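You operate a simulated robot arm through the tools that you are given. There is no shell and no other tool. Be economical: measure what you need, move in short steps, check, and stop when the job is done.

Carry out the task below with a simulated two-armed robot. There is one attempt and no reset: what you move stays moved.

JOB
Take the yellow towel from the sorting shelf and hang it over the black rail.
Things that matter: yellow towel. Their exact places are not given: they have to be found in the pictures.

It is judged by the outcome, as a careful person would: the job done as asked, and still so three seconds after it is handed in. It fails if anything else is knocked over, pushed out of place, dropped, spilled or broken. Flat cloth is picked up by pressing the open fingertips on it (5 to 10 N) and closing them slowly along it; thin cloth reads only 2 to 8 mm in the jaws.

ROBOT AND FRAMES
Two 7-joint arms with two-finger parallel grippers on one trunk, on a base that drives. Base frame: it is fixed to the floor where the robot stands at the start and does not move with it; the origin is under the middle of the robot, x ahead of it, y to its left, z up. Units: m, degrees, N and s.
The left shoulder is at the start at [0.07, 0.163, 1.095], the right one opposite. Payload 3.43 kg a hand.
Tool frame (each hand has its own): the origin (TCP) lies between the finger pads and is the grasp point; the fingertips stand 0.034 m ahead of it; z points along the fingers, y is the line along which they close. The gripper opens to 0.128 m. The fingers are 0.024 m wide and 0.012 m thick; the gripper's body (0.048 by 0.13 m) begins 0.096 m behind the TCP.
Orientation is that of the tool frame in the base frame, as [roll, pitch, yaw] about the fixed x, y, z axes, in that order (R = Rz(yaw) Ry(pitch) Rx(roll)). With the fingers straight down and closing along the base's y, the tool's x points along the base's -x, its y along +y and its z along -z.

CONTROLS
- The arms move only by the tool nudge_tool. It takes "left_motion", "right_motion" or both (then of equal length, played together; a hand with none holds still); each is a list that holds one entry, the list of rows, each a list of 6 numbers: the shift along the tool's x, y, z in units of 200 mm (1.0 is 200 mm), then the turn, a rotation vector about the tool's x, y, z in units of 60 degrees (1.0 is 60 degrees). In form: [[[tx, ty, tz, rx, ry, rz], ...]]. A call has 1 to 20 rows; each row is the pose to reach, as a shift and turn from the pose commanded when the call began, along the tool's axes at that moment. "left_jaw" and "right_jaw" are, for a hand that has rows, the opening, from 0 (shut) to 1 (fully open), set as the call begins (left out, the last holds). A call with a number of a shift or a turn outside -1 to 1 is refused whole. Each row takes 0.2 s and may step no farther than 0.05 m and 8.6 degrees from the row before; otherwise, or with a gripper value out of range, the whole call is refused. A pose out of reach is approached as far as the arm can. The call stops where the force on the tool passes 40 N (or 10 N more than at its start, if that is more) or the arm is blocked; 0.2 s more then pass. Each finger travels about 0.153 m/s and halts on what it meets, pressing with about 21 N; the grip force reading is that of the motor and also rises with nothing between the fingers. The clock runs only during rows and for 0.2 s after the last one: add rows that repeat a pose to give the fingers time. The reply holds the time, the measured pose of the TCP, the force on the tool along the base axes, the opening and the grip force, in the units named above and with some noise.
- Cameras (640 x 400 px; columns grow to the right, rows downward): "scene" is now at [0.1287, -0.0067, 1.3292]; the picture's right is [-0.07, -1.00, 0.00], its down [-0.56, 0.04, -0.83] and it looks along [0.83, -0.06, -0.56] (base axes); focal length 248 px, centre (320, 200). "left" rides on the left gripper at [0.076, 0.011, -0.16] in its tool frame; the picture's right is [-0.15, 0.99, 0.00], its down [-0.88, -0.13, -0.46] and it looks along [-0.45, -0.07, 0.89] (tool axes); focal length 234 px, centre (320, 200). "right" rides on the right gripper at [0.076, -0.011, -0.16] in its tool frame; the picture's right is [0.15, 0.99, 0.00], its down [-0.88, 0.13, -0.46] and it looks along [-0.45, 0.07, 0.89] (tool axes); focal length 234 px, centre (320, 200).
- snapshot(camera): a new picture of that camera. No time passes.
- lift_body(by): slides the trunk up (or, below 0, down) by that many m; the arms and the scene camera ride with it, the base frame stays. It gives what a move gives, with no picture.
- roll_base(legs): drives the robot by 1 to 6 legs, each [ahead, left, turn to the left] in m, m and degrees, along the robot's own axes; the way and the turn of a leg run together, so that a leg with both is an arc; at most 1.5 m and 180 degrees a leg. The arms and the cameras ride along, it lands a little off, and it stops where it bumps. It gives what a move gives.
- pan_tilt(pan, tilt): turns the head with the scene camera to pan (to the left, within 86 degrees either way) and tilt (down, from -29 to 69), counted from straight ahead of the robot. It gives what a move gives.
- point_at(camera, pixels): for up to 12 pixels [column, row] of the newest picture of that camera ("zoom" is the newest enlarged one), the place [x, y, z] in the base frame of the surface seen there, good to about 0.002 m, but the place of the scene camera against the robot may be out by one fixed shift of up to 0.018 m in any direction. No time passes.
- zoom(camera, box): a new picture of the part [left, top, right, bottom] of that camera's present view, enlarged. No time passes.
- finish_job(): hands the job in; it is judged then, once.

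Work in short steps. Measure before you move; look again where a grasp or a placing could have gone wrong, and mend it. You have 80 turns and 62 pictures in all, those below and enlarged ones among them. Open the grippers and draw the arms clear of the work before you hand the job in, unless the task says otherwise.

The tools are called after "Emit:" by a JSON object that holds its "name" and its "arguments". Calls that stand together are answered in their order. nudge_tool: Moves the arms, as the interface text tells. Its arguments: {"type":"object","properties":{"left_motion":{"type":"array","items":{"type":"array","items":{"type":"array","items":{"type":"number"}}}},"left_jaw":{"type":"number"},"right_motion":{"type":"array","items":{"type":"array","items":{"type":"array","items":{"type":"number"}}}},"right_jaw":{"type":"number"}},"required":[]} The other tools are called the same way: lift_body (by) slides the trunk up or down; roll_base (legs) drives the base; pan_tilt (pan, tilt) turns the head that bears the scene camera; snapshot (camera) takes a picture; point_at (camera, pixels) gives the place of the surface under pixels of a picture; zoom (camera, box) takes an enlarged picture of a part of a camera's view; finish_job () hands the job in.

At the start:

```text
time_s: 0.0
left_position: [0.6668, 0.275, 1.022]
left_ee_rot: [180.0, -0.1, 179.9]
left_contact_force: [-0.1, 0.3, 0.0]
left_width: 0.128
left_finger_force: 0.0
right_position: [0.6336, -0.2392, 1.0466]
right_ee_rot: [-179.9, 0.1, 179.9]
right_contact_force: [-0.8, 0.4, 0.4]
right_width: 0.1279
right_finger_force: 0.1
trunk travel left (down, up): [-0.575, 0.365]
robot x, y, heading: [-0.0031, 0.0001, 0.2]
head pan, tilt: [-4.2, 34.1]
```

scene: 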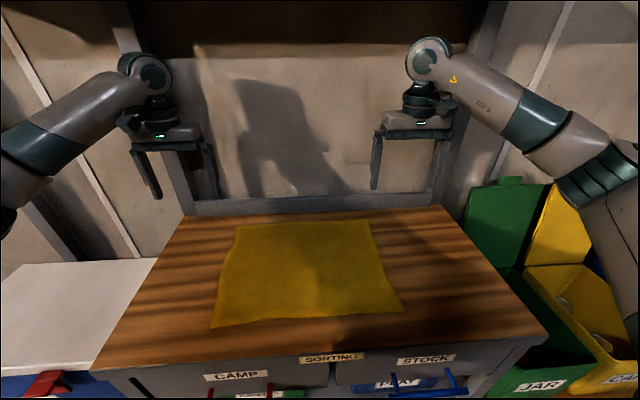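
right: 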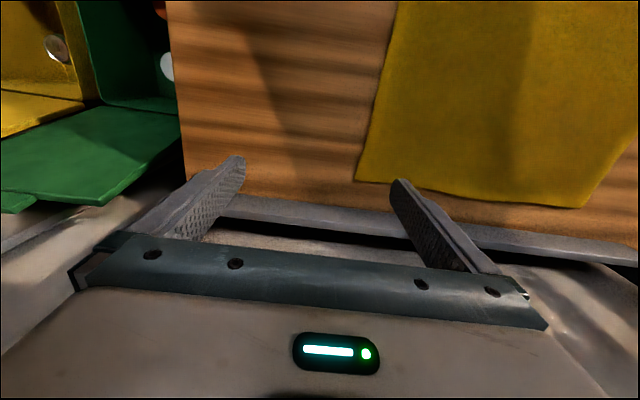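
left: 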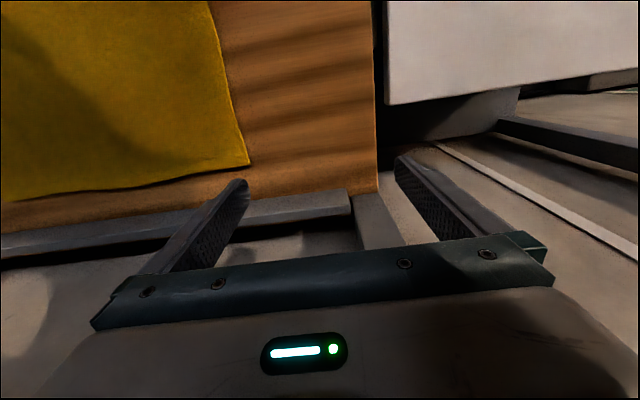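

The yellow towel lies flat on the sorting shelf, with corners near (238,224), (368,220), (403,310) and (211,327). I'll measure those, then turn the head to find the black rail.

Emit:
{"name": "point_at", "arguments": {"camera": "scene", "pixels": [[238, 226], [367, 222], [400, 308], [213, 325], [305, 270], [180, 215], [440, 207], [545, 335], [95, 368], [320, 205], [330, 353], [60, 300]]}}

Emit:
{"name": "pan_tilt", "arguments": {"pan": 70, "tilt": 25}}

Emit:
{"name": "snapshot", "arguments": {"camera": "scene"}}

Emit:
{"name": "pan_tilt", "arguments": {"pan": -70, "tilt": 25}}

Emit:
{"name": "snapshot", "arguments": {"camera": "scene"}}

```text
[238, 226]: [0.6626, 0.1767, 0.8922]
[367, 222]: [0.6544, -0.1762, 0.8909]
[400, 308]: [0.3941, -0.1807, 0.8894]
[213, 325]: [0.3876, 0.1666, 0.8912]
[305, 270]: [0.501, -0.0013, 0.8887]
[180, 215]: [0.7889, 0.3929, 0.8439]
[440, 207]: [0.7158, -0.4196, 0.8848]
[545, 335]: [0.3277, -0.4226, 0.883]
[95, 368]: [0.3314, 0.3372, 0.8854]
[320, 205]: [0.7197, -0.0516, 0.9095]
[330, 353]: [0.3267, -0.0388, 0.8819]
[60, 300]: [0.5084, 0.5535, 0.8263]
```

```text
time_s: 1.5
left_position: [0.6665, 0.2749, 1.0216]
left_ee_rot: [179.9, 0.0, -180.0]
left_contact_force: [0.3, -0.4, 0.5]
left_width: 0.1277
left_finger_force: 0.1
right_position: [0.6338, -0.2395, 1.0465]
right_ee_rot: [-179.9, -0.1, -179.9]
right_contact_force: [-0.2, -0.9, 0.6]
right_width: 0.1279
right_finger_force: 0.1
trunk travel left (down, up): [-0.575, 0.365]
robot x, y, heading: [-0.001, -0.0008, 0.1]
head pan, tilt: [70.0, 25.0]
```

```text
58 pictures are left
```

scene: 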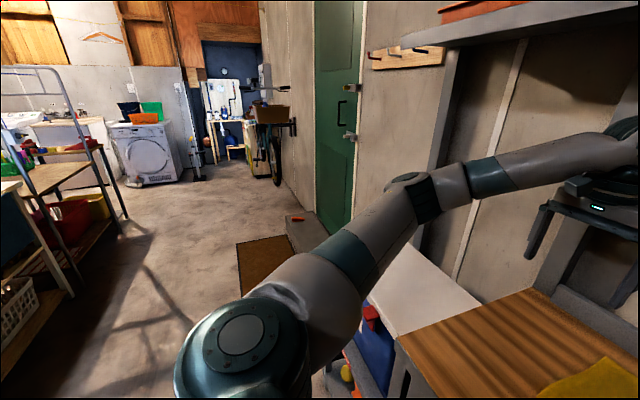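

```text
time_s: 3.7
left_position: [0.6671, 0.2758, 1.0231]
left_ee_rot: [180.0, 0.0, -180.0]
left_contact_force: [0.6, -1.1, 0.2]
left_width: 0.128
left_finger_force: 0.2
right_position: [0.6342, -0.2392, 1.0471]
right_ee_rot: [-179.9, 0.0, -180.0]
right_contact_force: [0.2, 0.2, -0.2]
right_width: 0.1278
right_finger_force: 0.0
trunk travel left (down, up): [-0.575, 0.365]
robot x, y, heading: [-0.0003, 0.0002, 0.1]
head pan, tilt: [-70.0, 25.0]
```

```text
57 pictures are left
```

scene: 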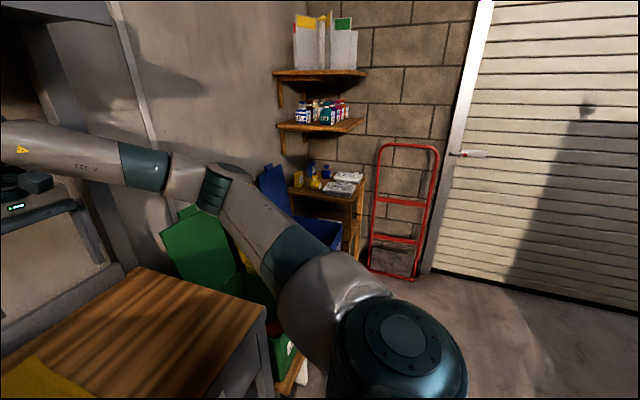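

No black rail is obvious yet. I'll look up straight ahead, and zoom the left view at the far end.

Emit:
{"name": "pan_tilt", "arguments": {"pan": 0, "tilt": -15}}

Emit:
{"name": "snapshot", "arguments": {"camera": "scene"}}

Emit:
{"name": "pan_tilt", "arguments": {"pan": 86, "tilt": 20}}

Emit:
{"name": "snapshot", "arguments": {"camera": "scene"}}

Emit:
{"name": "zoom", "arguments": {"camera": "scene", "box": [270, 50, 480, 180]}}

```text
time_s: 5.1
left_position: [0.667, 0.2757, 1.0231]
left_ee_rot: [179.9, 0.0, -179.9]
left_contact_force: [-0.3, 0.2, -0.4]
left_width: 0.1281
left_finger_force: 0.1
right_position: [0.6336, -0.2397, 1.0477]
right_ee_rot: [180.0, 0.0, 180.0]
right_contact_force: [0.1, -0.3, 1.1]
right_width: 0.1279
right_finger_force: 0.0
trunk travel left (down, up): [-0.575, 0.365]
robot x, y, heading: [-0.0022, 0.0009, 0.1]
head pan, tilt: [0.0, -15.0]
```

```text
56 pictures are left
```

scene: 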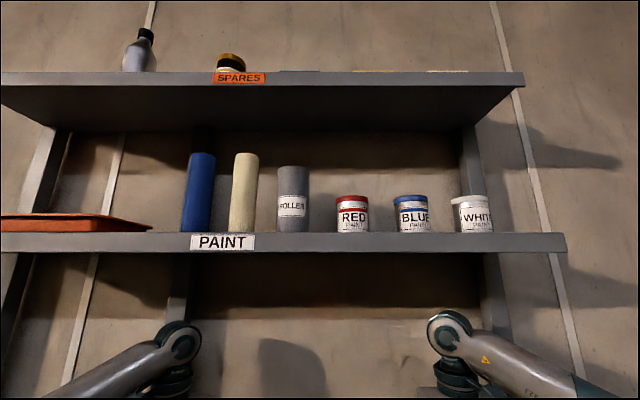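

```text
time_s: 6.7
left_position: [0.6673, 0.2755, 1.0227]
left_ee_rot: [-179.9, 0.1, 179.9]
left_contact_force: [-1.5, -0.9, 0.2]
left_width: 0.128
left_finger_force: 0.0
right_position: [0.6337, -0.2396, 1.0469]
right_ee_rot: [-180.0, 0.0, -179.9]
right_contact_force: [1.0, 0.1, 0.2]
right_width: 0.1279
right_finger_force: 0.0
trunk travel left (down, up): [-0.575, 0.365]
robot x, y, heading: [0.0058, -0.0026, 0.1]
head pan, tilt: [85.9, 20.0]
```

```text
55 pictures are left
```

scene: 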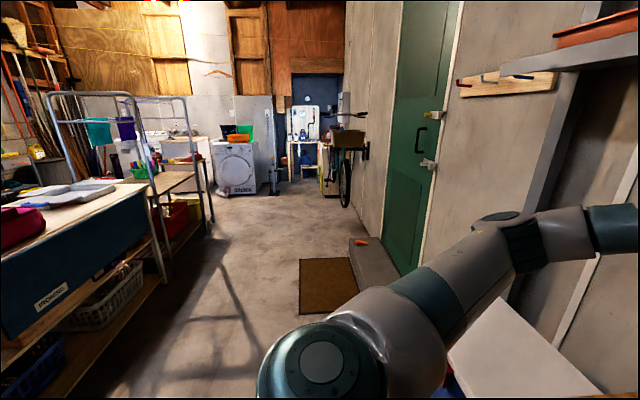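

```text
3.05 times, centred on (375, 115) of scene
```

zoom: 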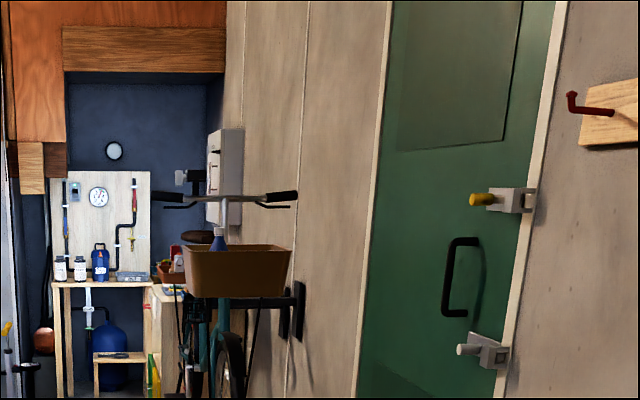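

A frame with teal and purple cloths stands by the bench on the left (85-210, 95-200). I'll zoom on it for a black rail.

Emit:
{"name": "zoom", "arguments": {"camera": "scene", "box": [30, 80, 230, 205]}}

Emit:
{"name": "roll_base", "arguments": {"legs": [[-0.5, 0, 0], [0, 0, 90]]}}

Emit:
{"name": "pan_tilt", "arguments": {"pan": 0, "tilt": 20}}

Emit:
{"name": "snapshot", "arguments": {"camera": "scene"}}

Emit:
{"name": "pan_tilt", "arguments": {"pan": 75, "tilt": 20}}

Emit:
{"name": "snapshot", "arguments": {"camera": "scene"}}

```text
3.20 times, centred on (130, 142) of scene
```

zoom: 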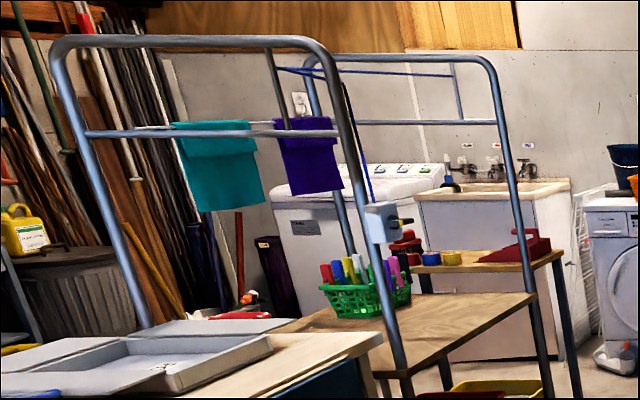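

```text
time_s: 13.4
left_position: [-0.7721, 0.6699, 1.0229]
left_ee_rot: [180.0, 0.0, -90.3]
left_contact_force: [0.6, 0.2, 0.2]
left_width: 0.1279
left_finger_force: 0.0
right_position: [-0.2569, 0.6334, 1.0475]
right_ee_rot: [179.9, 0.0, -90.4]
right_contact_force: [-0.5, 0.5, -0.2]
right_width: 0.1279
right_finger_force: 0.1
trunk travel left (down, up): [-0.575, 0.365]
robot x, y, heading: [-0.5011, 0.001, 89.5]
head pan, tilt: [85.9, 20.0]
```

```text
time_s: 15.1
left_position: [-0.7711, 0.6677, 1.0221]
left_ee_rot: [-180.0, 0.0, -90.4]
left_contact_force: [-0.1, -0.4, -0.2]
left_width: 0.1281
left_finger_force: 0.1
right_position: [-0.2558, 0.6327, 1.0473]
right_ee_rot: [-180.0, 0.0, -90.3]
right_contact_force: [-0.2, -1.0, 0.1]
right_width: 0.1281
right_finger_force: 0.1
trunk travel left (down, up): [-0.575, 0.365]
robot x, y, heading: [-0.5004, -0.0025, 89.9]
head pan, tilt: [0.0, 20.0]
```

```text
52 pictures are left
```

scene: 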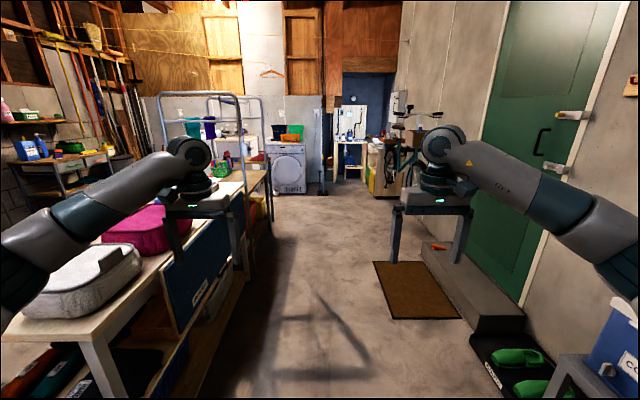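

```text
time_s: 16.5
left_position: [-0.7701, 0.669, 1.0229]
left_ee_rot: [-180.0, -0.1, -90.3]
left_contact_force: [0.0, 0.8, -0.6]
left_width: 0.1278
left_finger_force: 0.0
right_position: [-0.2555, 0.6332, 1.0468]
right_ee_rot: [-179.9, 0.0, -90.2]
right_contact_force: [-0.1, 0.0, -0.7]
right_width: 0.1281
right_finger_force: 0.0
trunk travel left (down, up): [-0.575, 0.365]
robot x, y, heading: [-0.497, -0.0019, 89.6]
head pan, tilt: [75.0, 20.0]
```

```text
51 pictures are left
```

scene: 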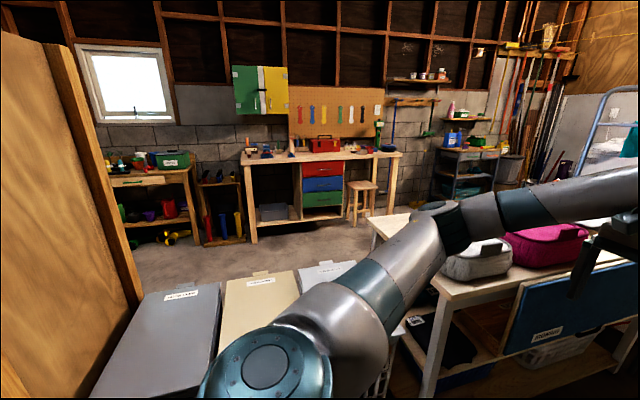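

The frame stands at (160-270, 92-235) in the forward view. I'll turn the head there, zoom and measure it.

Emit:
{"name": "pan_tilt", "arguments": {"pan": 20, "tilt": 20}}

Emit:
{"name": "zoom", "arguments": {"camera": "scene", "box": [220, 80, 400, 190]}}

```text
time_s: 17.8
left_position: [-0.772, 0.6678, 1.0226]
left_ee_rot: [-180.0, 0.0, -90.4]
left_contact_force: [-0.3, -0.1, 0.4]
left_width: 0.1277
left_finger_force: 0.0
right_position: [-0.2564, 0.6323, 1.0462]
right_ee_rot: [-179.9, 0.0, -90.4]
right_contact_force: [0.7, 0.2, -0.1]
right_width: 0.1281
right_finger_force: 0.0
trunk travel left (down, up): [-0.575, 0.365]
robot x, y, heading: [-0.5022, 0.0026, 89.7]
head pan, tilt: [20.0, 20.0]
```

```text
3.56 times, centred on (310, 135) of scene
```

zoom: 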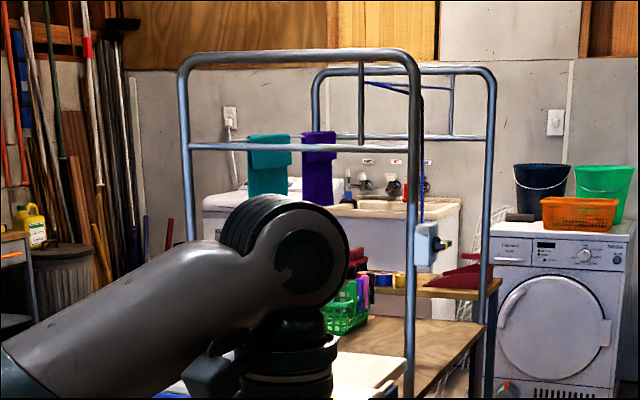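

I'll measure the frame, bench edge and cloths from this zoom, to drive closer safely.

Emit:
{"name": "point_at", "arguments": {"camera": "zoom", "pixels": [[300, 57], [186, 180], [412, 200], [230, 147], [268, 165], [320, 170], [488, 200], [400, 137], [361, 100], [420, 71], [430, 245], [370, 370]]}}

Emit:
{"name": "pan_tilt", "arguments": {"pan": 30, "tilt": 45}}

Emit:
{"name": "snapshot", "arguments": {"camera": "scene"}}

```text
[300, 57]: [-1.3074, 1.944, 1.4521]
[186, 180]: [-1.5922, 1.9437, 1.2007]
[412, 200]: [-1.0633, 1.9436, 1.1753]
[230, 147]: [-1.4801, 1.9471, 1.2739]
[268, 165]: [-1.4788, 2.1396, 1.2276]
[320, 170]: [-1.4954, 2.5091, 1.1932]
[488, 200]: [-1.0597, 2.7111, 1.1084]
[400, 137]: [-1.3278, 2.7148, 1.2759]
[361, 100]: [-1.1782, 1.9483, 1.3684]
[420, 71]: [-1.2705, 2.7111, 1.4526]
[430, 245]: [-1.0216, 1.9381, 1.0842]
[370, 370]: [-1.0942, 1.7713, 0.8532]
```

```text
time_s: 18.6
left_position: [-0.771, 0.6692, 1.0226]
left_ee_rot: [180.0, 0.1, -90.3]
left_contact_force: [0.6, -1.0, -0.2]
left_width: 0.1277
left_finger_force: 0.1
right_position: [-0.2561, 0.6326, 1.0468]
right_ee_rot: [-179.9, 0.0, -90.3]
right_contact_force: [-0.3, -0.7, -0.2]
right_width: 0.128
right_finger_force: 0.0
trunk travel left (down, up): [-0.575, 0.365]
robot x, y, heading: [-0.4954, 0.0, 89.6]
head pan, tilt: [30.0, 45.0]
```

```text
49 pictures are left
```

scene: 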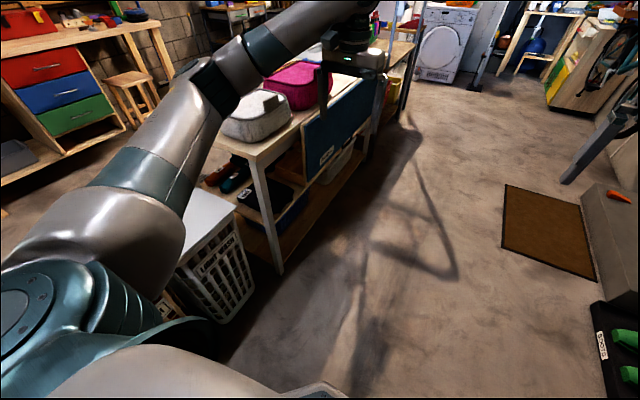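

I'll measure the floor corridor (bench front edge, step, mat) before driving closer.

Emit:
{"name": "point_at", "arguments": {"camera": "scene", "pixels": [[280, 270], [340, 200], [390, 95], [505, 185], [580, 205], [600, 300], [575, 165], [250, 158], [385, 60]]}}

```text
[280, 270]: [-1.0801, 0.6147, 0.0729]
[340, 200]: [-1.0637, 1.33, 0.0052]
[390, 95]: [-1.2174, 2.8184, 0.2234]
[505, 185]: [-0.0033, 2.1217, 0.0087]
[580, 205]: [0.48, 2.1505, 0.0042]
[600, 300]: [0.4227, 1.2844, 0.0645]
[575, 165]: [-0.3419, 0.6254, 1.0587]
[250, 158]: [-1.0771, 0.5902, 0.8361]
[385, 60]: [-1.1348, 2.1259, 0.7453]
```

The corridor is clear: the bench edge is at x≈-1.07 and the step at x≥0.42. I'll drive to about (-0.15, 2.1) facing forward, then turn left to face the frame.

Emit:
{"name": "roll_base", "arguments": {"legs": [[0, -0.35, 0], [1.1, 0, 0], [1.2, 0, 0], [0, 0, 90]]}}

Emit:
{"name": "pan_tilt", "arguments": {"pan": 0, "tilt": 10}}

Emit:
{"name": "snapshot", "arguments": {"camera": "scene"}}

```text
time_s: 30.1
left_position: [-0.416, 2.6116, 1.0307]
left_ee_rot: [-179.0, 0.9, -92.5]
left_contact_force: [-0.2, 1.1, -0.2]
left_width: 0.128
left_finger_force: 0.1
right_position: [0.0953, 2.5538, 1.0487]
right_ee_rot: [-178.9, -0.4, -92.4]
right_contact_force: [0.3, 0.0, -0.1]
right_width: 0.1278
right_finger_force: 0.0
trunk travel left (down, up): [-0.575, 0.365]
robot x, y, heading: [-0.157, 1.9441, 87.4]
head pan, tilt: [30.0, 45.0]
stopped in leg 3: the robot was blocked; the commanded pose is now the measured one
```

```text
time_s: 31.1
left_position: [-0.4173, 2.6115, 1.0303]
left_ee_rot: [-178.9, 1.1, -92.4]
left_contact_force: [0.4, -0.2, -0.1]
left_width: 0.1279
left_finger_force: 0.1
right_position: [0.0963, 2.5538, 1.0486]
right_ee_rot: [-178.7, -0.4, -92.5]
right_contact_force: [0.1, -0.4, 0.8]
right_width: 0.1281
right_finger_force: 0.1
trunk travel left (down, up): [-0.575, 0.365]
robot x, y, heading: [-0.1545, 1.9494, 87.6]
head pan, tilt: [0.0, 10.0]
```

```text
48 pictures are left
```

scene: 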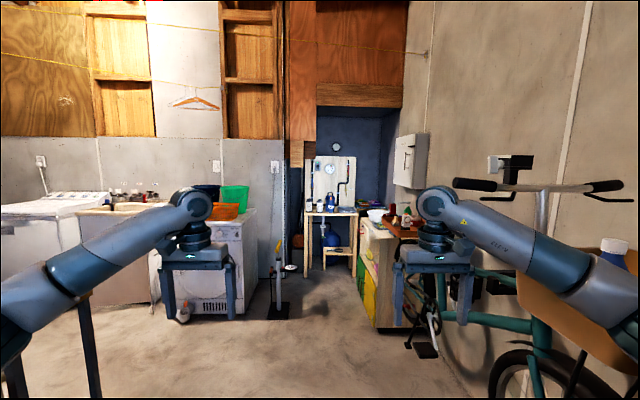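

The robot was blocked at (-0.155, 1.95), slightly tilted, perhaps on the mat or the bike. I'll look down to the front right.

Emit:
{"name": "pan_tilt", "arguments": {"pan": -25, "tilt": 62}}

Emit:
{"name": "snapshot", "arguments": {"camera": "scene"}}

Emit:
{"name": "pan_tilt", "arguments": {"pan": 75, "tilt": 15}}

Emit:
{"name": "snapshot", "arguments": {"camera": "scene"}}

```text
time_s: 32.3
left_position: [-0.4181, 2.611, 1.0307]
left_ee_rot: [-178.9, 1.1, -92.5]
left_contact_force: [-0.3, -0.3, -0.1]
left_width: 0.128
left_finger_force: 0.1
right_position: [0.0956, 2.5542, 1.0477]
right_ee_rot: [-178.7, -0.5, -92.5]
right_contact_force: [0.2, 0.6, 0.0]
right_width: 0.1279
right_finger_force: 0.0
trunk travel left (down, up): [-0.575, 0.365]
robot x, y, heading: [-0.1502, 1.9521, 87.5]
head pan, tilt: [-25.0, 62.0]
```

```text
47 pictures are left
```

scene: 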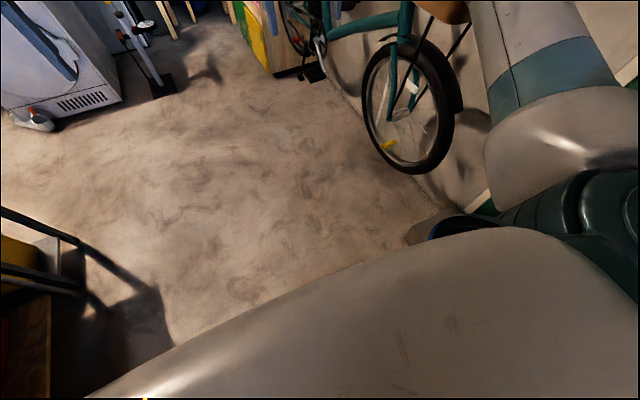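

```text
time_s: 34.0
left_position: [-0.417, 2.6108, 1.0303]
left_ee_rot: [-178.9, 1.1, -92.4]
left_contact_force: [-0.4, -0.3, -0.1]
left_width: 0.1279
left_finger_force: 0.1
right_position: [0.0958, 2.5538, 1.0473]
right_ee_rot: [-178.7, -0.5, -92.5]
right_contact_force: [0.1, -0.6, 0.4]
right_width: 0.1281
right_finger_force: 0.0
trunk travel left (down, up): [-0.575, 0.365]
robot x, y, heading: [-0.1494, 1.9503, 87.5]
head pan, tilt: [75.0, 15.0]
```

```text
46 pictures are left
```

scene: 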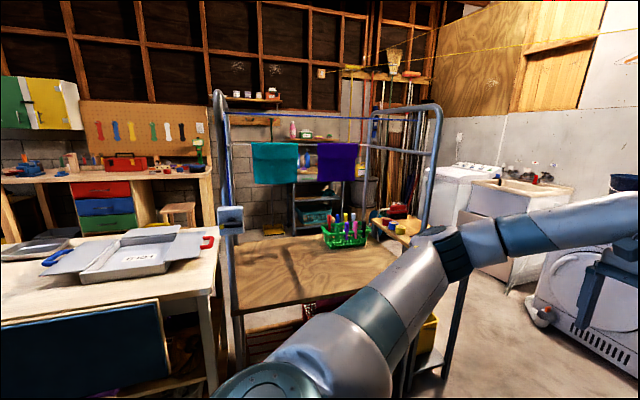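

I can now see the frame side-on, with the cloths on a rail at (235-415, 145). I'll zoom for rail colours.

Emit:
{"name": "zoom", "arguments": {"camera": "scene", "box": [205, 80, 445, 230]}}

Emit:
{"name": "point_at", "arguments": {"camera": "zoom", "pixels": [[90, 170], [275, 175], [500, 190], [240, 95], [430, 105], [180, 220], [350, 220], [55, 60]]}}

```text
2.67 times, centred on (325, 155) of scene
```

zoom: 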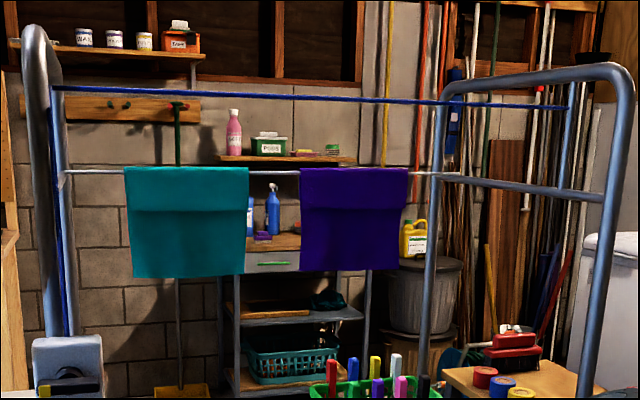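

```text
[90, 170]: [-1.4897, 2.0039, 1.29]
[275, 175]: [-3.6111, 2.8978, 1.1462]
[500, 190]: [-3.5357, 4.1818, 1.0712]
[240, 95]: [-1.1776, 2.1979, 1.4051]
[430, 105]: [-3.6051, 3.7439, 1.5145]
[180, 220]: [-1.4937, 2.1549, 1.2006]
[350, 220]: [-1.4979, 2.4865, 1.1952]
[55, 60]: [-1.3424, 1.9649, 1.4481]
```

The frame has a white rail (x=-1.49, z=1.29) holding two cloths and a blue rail (x=-1.18, z=1.41), but none is black. I'll turn to face -x and look towards the back and the unseen side.

Emit:
{"name": "roll_base", "arguments": {"legs": [[0, 0.12, 0], [0, 0, 90]]}}

Emit:
{"name": "pan_tilt", "arguments": {"pan": 0, "tilt": 20}}

Emit:
{"name": "snapshot", "arguments": {"camera": "scene"}}

Emit:
{"name": "pan_tilt", "arguments": {"pan": 65, "tilt": 15}}

Emit:
{"name": "snapshot", "arguments": {"camera": "scene"}}

```text
time_s: 37.8
left_position: [-0.984, 2.0791, 1.0234]
left_ee_rot: [-179.3, 0.8, -32.6]
left_contact_force: [0.5, 11.2, -2.3]
left_width: 0.122
left_finger_force: 0.0
right_position: [-0.6864, 2.4912, 1.0286]
right_ee_rot: [-179.9, -1.9, -31.4]
right_contact_force: [0.2, 0.2, 0.0]
right_width: 0.1282
right_finger_force: 0.1
trunk travel left (down, up): [-0.575, 0.365]
robot x, y, heading: [-0.2699, 1.955, 148.4]
head pan, tilt: [75.0, 15.0]
stopped in leg 2: the force on the tool passed its limit (the readings are from after the stop); the commanded pose is now the measured one
```

```text
time_s: 39.3
left_position: [-0.9839, 2.0768, 1.0242]
left_ee_rot: [-179.5, 0.8, -32.4]
left_contact_force: [0.5, 17.5, -3.2]
left_width: 0.119
left_finger_force: 0.0
right_position: [-0.6871, 2.4902, 1.0286]
right_ee_rot: [-179.8, -1.8, -31.4]
right_contact_force: [-0.2, 1.6, -0.9]
right_width: 0.1282
right_finger_force: 0.0
trunk travel left (down, up): [-0.575, 0.365]
robot x, y, heading: [-0.2732, 1.9524, 148.6]
head pan, tilt: [0.0, 20.0]
```

```text
44 pictures are left
```

scene: 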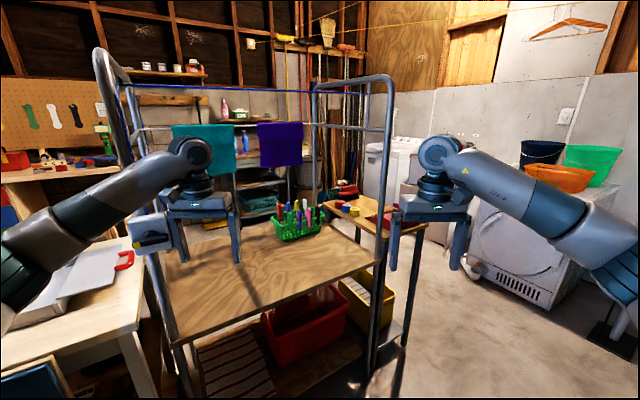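

```text
time_s: 40.7
left_position: [-0.9836, 2.0774, 1.0239]
left_ee_rot: [-179.4, 0.8, -32.4]
left_contact_force: [-2.1, 19.6, -1.2]
left_width: 0.1191
left_finger_force: 0.1
right_position: [-0.6869, 2.4911, 1.0288]
right_ee_rot: [-179.9, -1.8, -31.3]
right_contact_force: [0.9, 1.0, 0.5]
right_width: 0.128
right_finger_force: 0.0
trunk travel left (down, up): [-0.575, 0.365]
robot x, y, heading: [-0.2739, 1.9588, 148.6]
head pan, tilt: [65.0, 15.0]
```

```text
43 pictures are left
```

scene: 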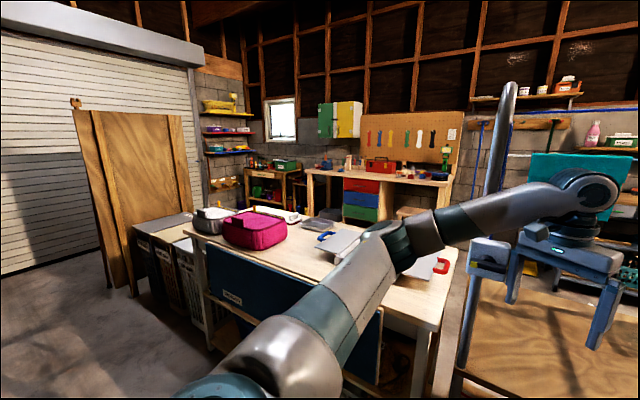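

The left hand touches the crank box on the frame leg (17-19 N), so I'll turn back right and move away from it. Then I'll turn round to face the sorting shelf and door side from a distance.

Emit:
{"name": "roll_base", "arguments": {"legs": [[0, 0, -20], [-0.1, 0, 0]]}}

Emit:
{"name": "pan_tilt", "arguments": {"pan": 60, "tilt": 10}}

Emit:
{"name": "zoom", "arguments": {"camera": "scene", "box": [320, 40, 640, 240]}}

```text
time_s: 42.9
left_position: [-0.8375, 2.2333, 1.0261]
left_ee_rot: [-179.2, 1.0, -52.4]
left_contact_force: [-0.2, -0.9, 0.1]
left_width: 0.1278
left_finger_force: 0.1
right_position: [-0.4165, 2.5212, 1.0305]
right_ee_rot: [-179.8, -1.7, -51.3]
right_contact_force: [0.2, 0.4, 0.1]
right_width: 0.1279
right_finger_force: 0.0
trunk travel left (down, up): [-0.575, 0.365]
robot x, y, heading: [-0.209, 1.8786, 128.6]
head pan, tilt: [65.0, 15.0]
```

```text
time_s: 43.6
left_position: [-0.8384, 2.2329, 1.0248]
left_ee_rot: [-179.3, 0.9, -52.4]
left_contact_force: [0.3, 0.6, -0.4]
left_width: 0.1279
left_finger_force: 0.1
right_position: [-0.4164, 2.5205, 1.0309]
right_ee_rot: [-179.8, -1.8, -51.3]
right_contact_force: [0.0, 0.2, 0.1]
right_width: 0.1279
right_finger_force: 0.0
trunk travel left (down, up): [-0.575, 0.365]
robot x, y, heading: [-0.2131, 1.8756, 128.5]
head pan, tilt: [60.0, 10.0]
```

```text
2.00 times, centred on (480, 140) of scene
```

zoom: 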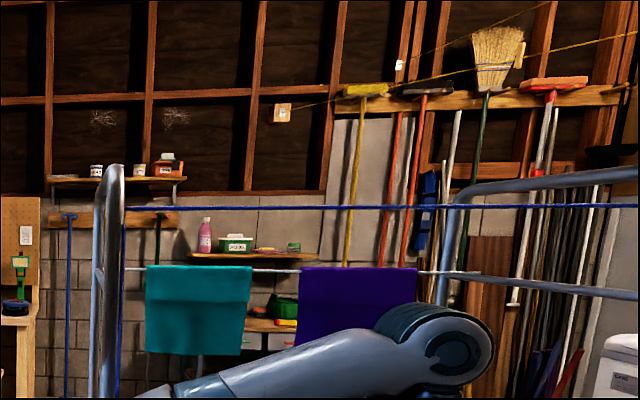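

No black rail is on the frame: only the blue one in front and the white one behind. I'll go back along the corridor and turn left to look at the side behind the start place.

Emit:
{"name": "roll_base", "arguments": {"legs": [[0, 0, -38.5], [-0.9, 0.05, 0], [0, 0, 150]]}}

Emit:
{"name": "pan_tilt", "arguments": {"pan": -10, "tilt": 20}}

Emit:
{"name": "snapshot", "arguments": {"camera": "scene"}}

Emit:
{"name": "pan_tilt", "arguments": {"pan": 70, "tilt": 25}}

Emit:
{"name": "snapshot", "arguments": {"camera": "scene"}}

```text
time_s: 56.3
left_position: [-0.3554, 0.2657, 1.024]
left_ee_rot: [-179.3, 0.9, 59.5]
left_contact_force: [0.3, 1.1, -0.1]
left_width: 0.128
left_finger_force: 0.1
right_position: [-0.7778, 0.5477, 1.0297]
right_ee_rot: [-179.8, -1.6, 60.6]
right_contact_force: [-0.8, 0.0, 0.5]
right_width: 0.1284
right_finger_force: 0.1
trunk travel left (down, up): [-0.575, 0.365]
robot x, y, heading: [-0.2594, 0.9821, -119.7]
head pan, tilt: [60.0, 10.0]
```

```text
time_s: 57.7
left_position: [-0.3553, 0.2662, 1.0234]
left_ee_rot: [-179.3, 1.0, 59.5]
left_contact_force: [-0.6, -0.6, 0.6]
left_width: 0.1277
left_finger_force: 0.0
right_position: [-0.7789, 0.5483, 1.031]
right_ee_rot: [-179.8, -1.7, 60.6]
right_contact_force: [-0.1, -0.1, 1.1]
right_width: 0.1282
right_finger_force: 0.2
trunk travel left (down, up): [-0.575, 0.365]
robot x, y, heading: [-0.2537, 0.9805, -119.5]
head pan, tilt: [-10.0, 20.0]
```

```text
41 pictures are left
```

scene: 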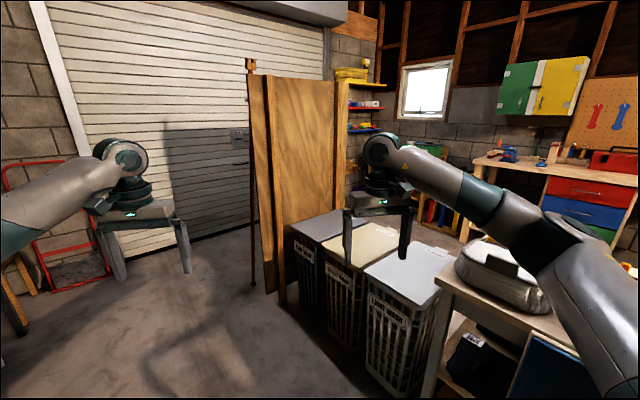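

```text
time_s: 59.2
left_position: [-0.3559, 0.2643, 1.0241]
left_ee_rot: [-179.2, 1.0, 59.5]
left_contact_force: [-0.2, 0.0, -0.2]
left_width: 0.1283
left_finger_force: 0.0
right_position: [-0.7779, 0.5489, 1.0299]
right_ee_rot: [-179.7, -1.8, 60.5]
right_contact_force: [0.5, 0.0, 0.6]
right_width: 0.1281
right_finger_force: 0.0
trunk travel left (down, up): [-0.575, 0.365]
robot x, y, heading: [-0.261, 0.9813, -119.6]
head pan, tilt: [70.0, 25.0]
```

```text
40 pictures are left
```

scene: 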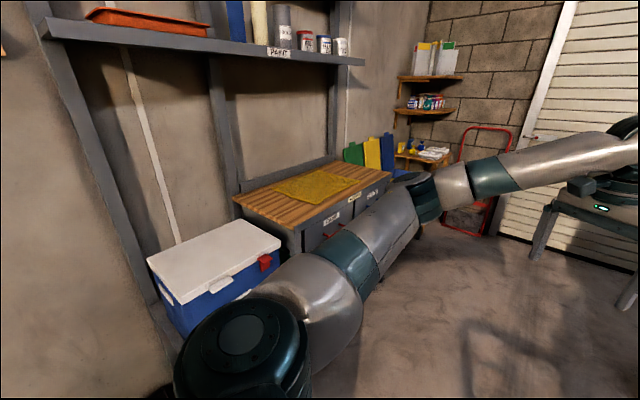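

The wooden screen at (250-335, 60-300) hides an area behind it. I'll measure its place and drive past it to look behind.

Emit:
{"name": "point_at", "arguments": {"camera": "scene", "pixels": [[330, 170], [330, 205], [310, 160], [440, 270], [470, 230], [360, 260], [450, 340]]}}

Emit:
{"name": "pan_tilt", "arguments": {"pan": -10, "tilt": 25}}

Emit:
{"name": "zoom", "arguments": {"camera": "scene", "box": [200, 30, 440, 180]}}

Emit:
{"name": "point_at", "arguments": {"camera": "zoom", "pixels": [[150, 200], [135, 60], [200, 200], [340, 200], [60, 300]]}}

```text
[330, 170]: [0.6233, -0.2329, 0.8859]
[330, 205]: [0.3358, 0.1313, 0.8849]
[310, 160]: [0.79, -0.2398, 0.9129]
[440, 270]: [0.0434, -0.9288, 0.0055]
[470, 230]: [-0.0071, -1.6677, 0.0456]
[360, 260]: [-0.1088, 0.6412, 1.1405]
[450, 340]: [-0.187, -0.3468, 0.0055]
```

```text
time_s: 60.8
left_position: [-0.355, 0.2657, 1.0242]
left_ee_rot: [-179.3, 0.9, 59.4]
left_contact_force: [0.0, 0.6, -0.6]
left_width: 0.1278
left_finger_force: 0.0
right_position: [-0.7778, 0.5493, 1.0297]
right_ee_rot: [-179.8, -1.7, 60.6]
right_contact_force: [0.6, -0.4, 0.1]
right_width: 0.1279
right_finger_force: 0.0
trunk travel left (down, up): [-0.575, 0.365]
robot x, y, heading: [-0.2565, 0.9813, -119.3]
head pan, tilt: [-10.0, 25.0]
```

```text
2.67 times, centred on (320, 105) of scene
```

zoom: 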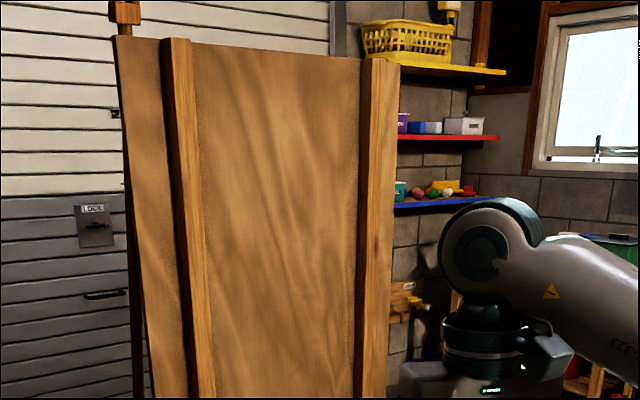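

```text
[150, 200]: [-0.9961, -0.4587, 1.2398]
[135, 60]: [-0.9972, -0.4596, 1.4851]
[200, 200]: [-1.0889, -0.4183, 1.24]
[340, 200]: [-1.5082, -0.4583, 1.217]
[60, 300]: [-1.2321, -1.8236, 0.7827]
```

The screen lies at y≈-0.46, x from -1.0 to -1.6, and a post shows behind it. I'll drive along the aisle past the sorting shelf (x>0.33) and look back behind the screen.

Emit:
{"name": "roll_base", "arguments": {"legs": [[0, 0, 29.4], [1.3, -0.1, 0]]}}

Emit:
{"name": "pan_tilt", "arguments": {"pan": -70, "tilt": 20}}

Emit:
{"name": "snapshot", "arguments": {"camera": "scene"}}

```text
time_s: 68.8
left_position: [-0.1026, -0.992, 1.0235]
left_ee_rot: [-179.3, 1.0, 88.5]
left_contact_force: [0.7, 0.0, 1.0]
left_width: 0.128
left_finger_force: 0.0
right_position: [-0.6091, -0.9487, 1.03]
right_ee_rot: [-179.8, -1.6, 89.7]
right_contact_force: [0.4, 0.8, -1.3]
right_width: 0.128
right_finger_force: 0.1
trunk travel left (down, up): [-0.575, 0.365]
robot x, y, heading: [-0.3697, -0.3204, -90.4]
head pan, tilt: [-10.0, 25.0]
```

```text
time_s: 70.0
left_position: [-0.1019, -0.9905, 1.0242]
left_ee_rot: [-179.3, 0.9, 88.4]
left_contact_force: [0.0, 0.2, 0.0]
left_width: 0.1279
left_finger_force: 0.0
right_position: [-0.6101, -0.9485, 1.0294]
right_ee_rot: [-179.8, -1.7, 89.5]
right_contact_force: [0.1, 0.0, 1.1]
right_width: 0.1279
right_finger_force: 0.2
trunk travel left (down, up): [-0.575, 0.365]
robot x, y, heading: [-0.3615, -0.3229, -90.4]
head pan, tilt: [-70.0, 20.0]
```

```text
38 pictures are left
```

scene: 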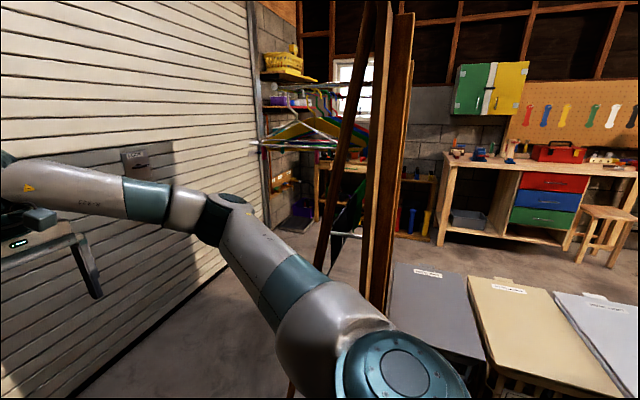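

Behind the screen there is a clothes stand with hangers and rails. I'll drive 0.7 m further and look from there.

Emit:
{"name": "roll_base", "arguments": {"legs": [[0.7, 0.1, 0], [0, 0, -60]]}}

Emit:
{"name": "pan_tilt", "arguments": {"pan": -40, "tilt": 15}}

Emit:
{"name": "snapshot", "arguments": {"camera": "scene"}}

```text
time_s: 75.0
left_position: [-0.1993, -1.7284, 1.0303]
left_ee_rot: [-179.3, 1.0, 72.3]
left_contact_force: [-3.4, 23.3, 6.7]
left_width: 0.1281
left_finger_force: 0.0
right_position: [-0.6734, -1.5586, 1.0321]
right_ee_rot: [-180.0, -1.4, 74.3]
right_contact_force: [0.0, 0.0, 0.4]
right_width: 0.1281
right_finger_force: 0.1
trunk travel left (down, up): [-0.575, 0.365]
robot x, y, heading: [-0.2734, -1.0156, -106.1]
head pan, tilt: [-70.0, 20.0]
stopped in leg 2: the force on the tool passed its limit (the readings are from after the stop); the commanded pose is now the measured one
```

```text
time_s: 76.0
left_position: [-0.1997, -1.7305, 1.0303]
left_ee_rot: [-179.3, 0.9, 72.6]
left_contact_force: [-2.3, 29.9, 9.2]
left_width: 0.128
left_finger_force: 0.2
right_position: [-0.6746, -1.5561, 1.0321]
right_ee_rot: [-179.9, -1.4, 74.3]
right_contact_force: [-0.5, 1.1, 0.9]
right_width: 0.128
right_finger_force: 0.1
trunk travel left (down, up): [-0.575, 0.365]
robot x, y, heading: [-0.2723, -1.0219, -105.8]
head pan, tilt: [-40.0, 15.0]
```

```text
37 pictures are left
```

scene: 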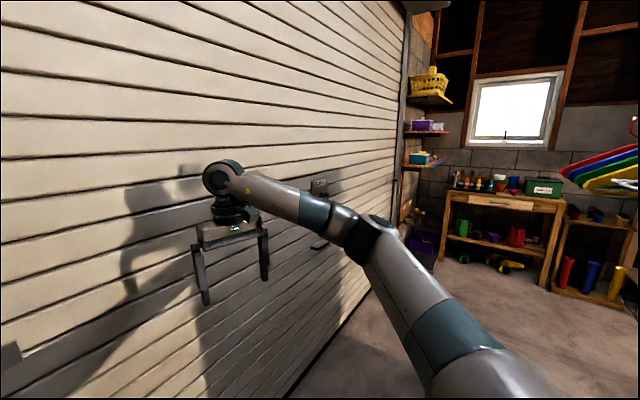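

The left hand reached the garage door (y≈-1.75). I'll back off and then turn right more, to look behind the screen.

Emit:
{"name": "roll_base", "arguments": {"legs": [[-0.25, 0, 0], [0, 0, -50]]}}

Emit:
{"name": "pan_tilt", "arguments": {"pan": -20, "tilt": 18}}

Emit:
{"name": "snapshot", "arguments": {"camera": "scene"}}

```text
time_s: 80.0
left_position: [-0.7081, -1.2939, 1.0262]
left_ee_rot: [-179.3, 0.6, 22.2]
left_contact_force: [0.2, 1.2, 0.6]
left_width: 0.1281
left_finger_force: 0.0
right_position: [-0.8779, -0.8166, 1.0308]
right_ee_rot: [-179.8, -1.6, 23.7]
right_contact_force: [-0.1, 0.5, 0.4]
right_width: 0.128
right_finger_force: 0.0
trunk travel left (down, up): [-0.575, 0.365]
robot x, y, heading: [-0.202, -0.7781, -156.5]
head pan, tilt: [-40.0, 15.0]
```

```text
time_s: 80.9
left_position: [-0.7084, -1.2944, 1.0258]
left_ee_rot: [-179.3, 0.7, 22.2]
left_contact_force: [0.0, -0.2, 0.5]
left_width: 0.128
left_finger_force: 0.0
right_position: [-0.8778, -0.8173, 1.0306]
right_ee_rot: [-179.8, -1.6, 23.8]
right_contact_force: [-0.3, 0.3, 0.0]
right_width: 0.1281
right_finger_force: 0.1
trunk travel left (down, up): [-0.575, 0.365]
robot x, y, heading: [-0.2019, -0.7825, -156.3]
head pan, tilt: [-20.0, 18.0]
```

```text
36 pictures are left
```

scene: 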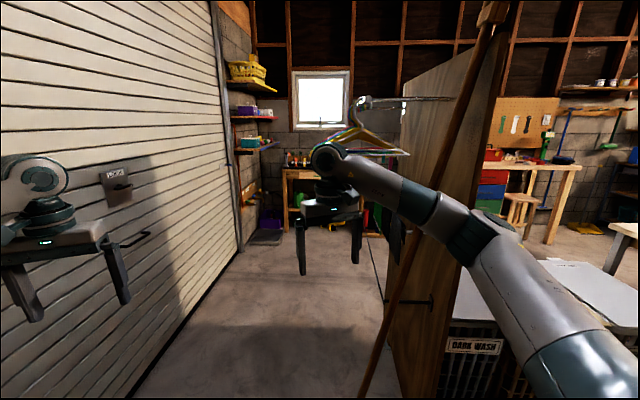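

A silver arm with hangers projects at (405-450, 98) and a dark bar shows at (400-430, 300), on the screen's rear. I'll zoom in and measure.

Emit:
{"name": "zoom", "arguments": {"camera": "scene", "box": [320, 80, 520, 205]}}

Emit:
{"name": "point_at", "arguments": {"camera": "zoom", "pixels": [[330, 60], [400, 58], [130, 70], [230, 230], [560, 100], [120, 165]]}}

Emit:
{"name": "zoom", "arguments": {"camera": "scene", "box": [340, 200, 500, 300]}}

Emit:
{"name": "point_at", "arguments": {"camera": "scene", "pixels": [[410, 302], [430, 303], [400, 302], [440, 330], [390, 270]]}}

```text
3.20 times, centred on (420, 142) of scene
```

zoom: 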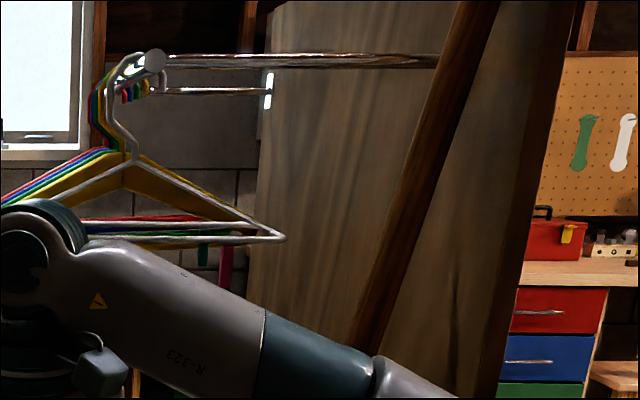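

```text
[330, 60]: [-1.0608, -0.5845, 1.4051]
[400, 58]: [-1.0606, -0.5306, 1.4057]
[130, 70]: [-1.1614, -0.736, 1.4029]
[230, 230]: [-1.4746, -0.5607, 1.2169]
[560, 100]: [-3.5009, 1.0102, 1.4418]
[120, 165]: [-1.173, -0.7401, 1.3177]
```

```text
4.00 times, centred on (420, 250) of scene
```

zoom: 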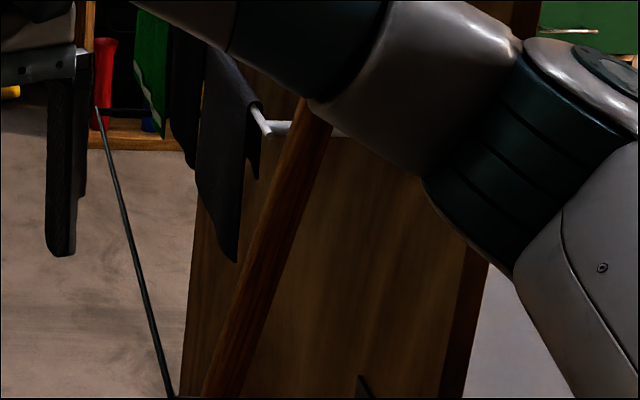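

```text
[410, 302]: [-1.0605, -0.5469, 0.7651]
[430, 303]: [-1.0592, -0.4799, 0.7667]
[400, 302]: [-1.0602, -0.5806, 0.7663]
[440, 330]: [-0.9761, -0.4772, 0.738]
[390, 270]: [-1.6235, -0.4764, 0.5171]
```

A thin black bar runs from (383,300) back to (364,228), held by a black stub at z≈0.765 on the back of the screen. That should be the black rail, so I'll measure along it, the cloths and the rod.

Emit:
{"name": "point_at", "arguments": {"camera": "zoom", "pixels": [[98, 120], [112, 170], [130, 231], [150, 310], [168, 385], [215, 140], [260, 120], [150, 70], [185, 120], [220, 330]]}}

Emit:
{"name": "pan_tilt", "arguments": {"pan": -20, "tilt": 35}}

Emit:
{"name": "snapshot", "arguments": {"camera": "scene"}}

```text
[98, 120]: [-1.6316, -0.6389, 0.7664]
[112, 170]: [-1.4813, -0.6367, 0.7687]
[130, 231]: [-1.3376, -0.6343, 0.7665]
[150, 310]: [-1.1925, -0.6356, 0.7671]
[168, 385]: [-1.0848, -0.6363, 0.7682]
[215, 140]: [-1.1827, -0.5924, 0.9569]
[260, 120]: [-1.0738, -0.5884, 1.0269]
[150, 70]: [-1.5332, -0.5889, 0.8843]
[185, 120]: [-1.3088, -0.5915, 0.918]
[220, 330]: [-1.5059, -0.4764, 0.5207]
```

```text
time_s: 81.7
left_position: [-0.7078, -1.2934, 1.0274]
left_ee_rot: [-179.3, 0.7, 22.2]
left_contact_force: [0.0, 0.1, -0.2]
left_width: 0.1277
left_finger_force: 0.0
right_position: [-0.8781, -0.8169, 1.0302]
right_ee_rot: [-179.7, -1.6, 23.8]
right_contact_force: [0.3, 0.3, 0.2]
right_width: 0.1279
right_finger_force: 0.0
trunk travel left (down, up): [-0.575, 0.365]
robot x, y, heading: [-0.2023, -0.781, -156.2]
head pan, tilt: [-20.0, 35.0]
```

```text
33 pictures are left
```

scene: 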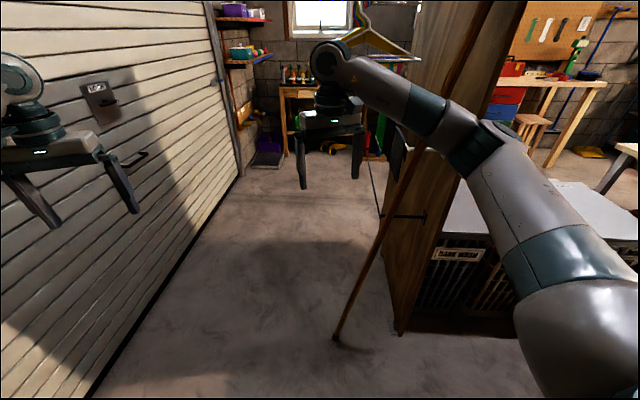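

The black rail runs at y≈-0.636, z≈0.767, from x≈-1.06 to beyond -1.63, with a white rod and dark cloths above it and a cane leaning in front. I'll zoom to measure cloth bottoms, the rail ends and the cane.

Emit:
{"name": "zoom", "arguments": {"camera": "scene", "box": [320, 90, 480, 190]}}

Emit:
{"name": "point_at", "arguments": {"camera": "scene", "pixels": [[337, 335], [400, 190], [440, 90], [360, 290], [383, 215], [372, 180], [368, 165]]}}

```text
4.00 times, centred on (400, 140) of scene
```

zoom: 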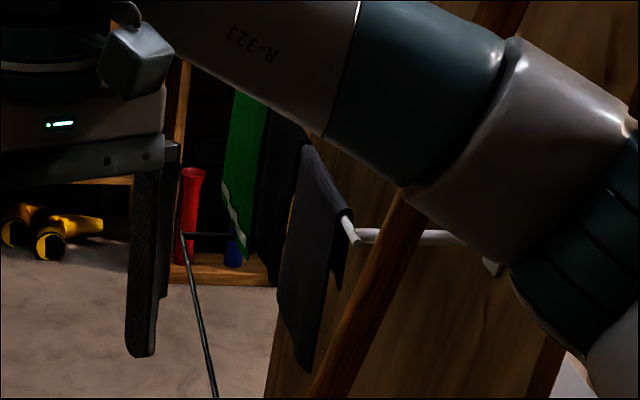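

```text
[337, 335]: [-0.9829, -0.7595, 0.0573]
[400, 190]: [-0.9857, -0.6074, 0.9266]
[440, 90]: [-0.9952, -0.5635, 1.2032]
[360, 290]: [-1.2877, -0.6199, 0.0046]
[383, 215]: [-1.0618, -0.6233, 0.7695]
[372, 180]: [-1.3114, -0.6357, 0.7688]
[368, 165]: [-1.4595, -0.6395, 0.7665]
```

I'll measure the far end of the rail at zoom (184,236) and the bottoms of the dark cloth (300,370) and the green cloth (245,255).

Emit:
{"name": "point_at", "arguments": {"camera": "zoom", "pixels": [[186, 238], [225, 236], [303, 362], [285, 325], [337, 285], [247, 248], [265, 275], [313, 155], [355, 240], [420, 236], [196, 310], [230, 190]]}}

```text
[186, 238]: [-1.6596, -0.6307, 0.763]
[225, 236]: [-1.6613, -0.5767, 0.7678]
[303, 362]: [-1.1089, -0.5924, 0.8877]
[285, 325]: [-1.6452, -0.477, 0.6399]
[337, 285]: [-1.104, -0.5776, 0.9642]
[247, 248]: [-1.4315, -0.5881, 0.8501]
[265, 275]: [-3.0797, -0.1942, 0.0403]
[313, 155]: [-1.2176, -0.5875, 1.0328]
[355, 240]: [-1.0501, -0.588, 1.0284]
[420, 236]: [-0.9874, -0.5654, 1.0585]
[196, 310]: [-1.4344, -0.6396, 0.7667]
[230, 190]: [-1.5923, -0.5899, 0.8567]
```

Rail: x from -1.06 to -1.66, y≈-0.636, z≈0.767; the upper cloths end at z≈0.85-0.89, leaving a slot above it for level grippers. Now I'll drive back in front of the shelf, turning first so the arms stay clear of the cane.

Emit:
{"name": "roll_base", "arguments": {"legs": [[0, 0, 66.3], [-0.78, -0.2, 0], [0, 0, 90]]}}

Emit:
{"name": "pan_tilt", "arguments": {"pan": 0, "tilt": 30}}

Emit:
{"name": "lift_body", "arguments": {"by": -0.3}}

```text
time_s: 92.7
left_position: [0.2644, 0.2564, 1.0257]
left_ee_rot: [-179.3, 0.8, 178.0]
left_contact_force: [-0.7, -0.1, 0.0]
left_width: 0.1281
left_finger_force: 0.1
right_position: [0.2254, -0.2487, 1.0306]
right_ee_rot: [-179.8, -1.6, 179.8]
right_contact_force: [-0.6, 0.7, 0.7]
right_width: 0.1281
right_finger_force: 0.1
trunk travel left (down, up): [-0.575, 0.365]
robot x, y, heading: [-0.4059, -0.0055, -0.6]
head pan, tilt: [-20.0, 35.0]
```

```text
time_s: 93.5
left_position: [0.2652, 0.2562, 1.0264]
left_ee_rot: [-179.3, 0.6, 178.0]
left_contact_force: [-0.4, 0.9, -0.8]
left_width: 0.1281
left_finger_force: 0.0
right_position: [0.2249, -0.2487, 1.0304]
right_ee_rot: [-179.8, -1.5, 179.7]
right_contact_force: [-0.7, -0.3, -0.5]
right_width: 0.128
right_finger_force: 0.0
trunk travel left (down, up): [-0.575, 0.365]
robot x, y, heading: [-0.4058, -0.0017, -0.5]
head pan, tilt: [0.0, 30.0]
```

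```text
time_s: 96.5
left_position: [0.2641, 0.2559, 0.7267]
left_ee_rot: [-179.3, 0.8, 178.1]
left_contact_force: [-0.3, -0.2, 0.6]
left_width: 0.1281
left_finger_force: 0.0
right_position: [0.2246, -0.2499, 0.7306]
right_ee_rot: [-179.8, -1.5, 179.7]
right_contact_force: [0.3, 0.6, 0.7]
right_width: 0.1278
right_finger_force: 0.0
trunk travel left (down, up): [-0.275, 0.665]
robot x, y, heading: [-0.404, -0.0048, -0.3]
head pan, tilt: [0.0, 30.0]
```

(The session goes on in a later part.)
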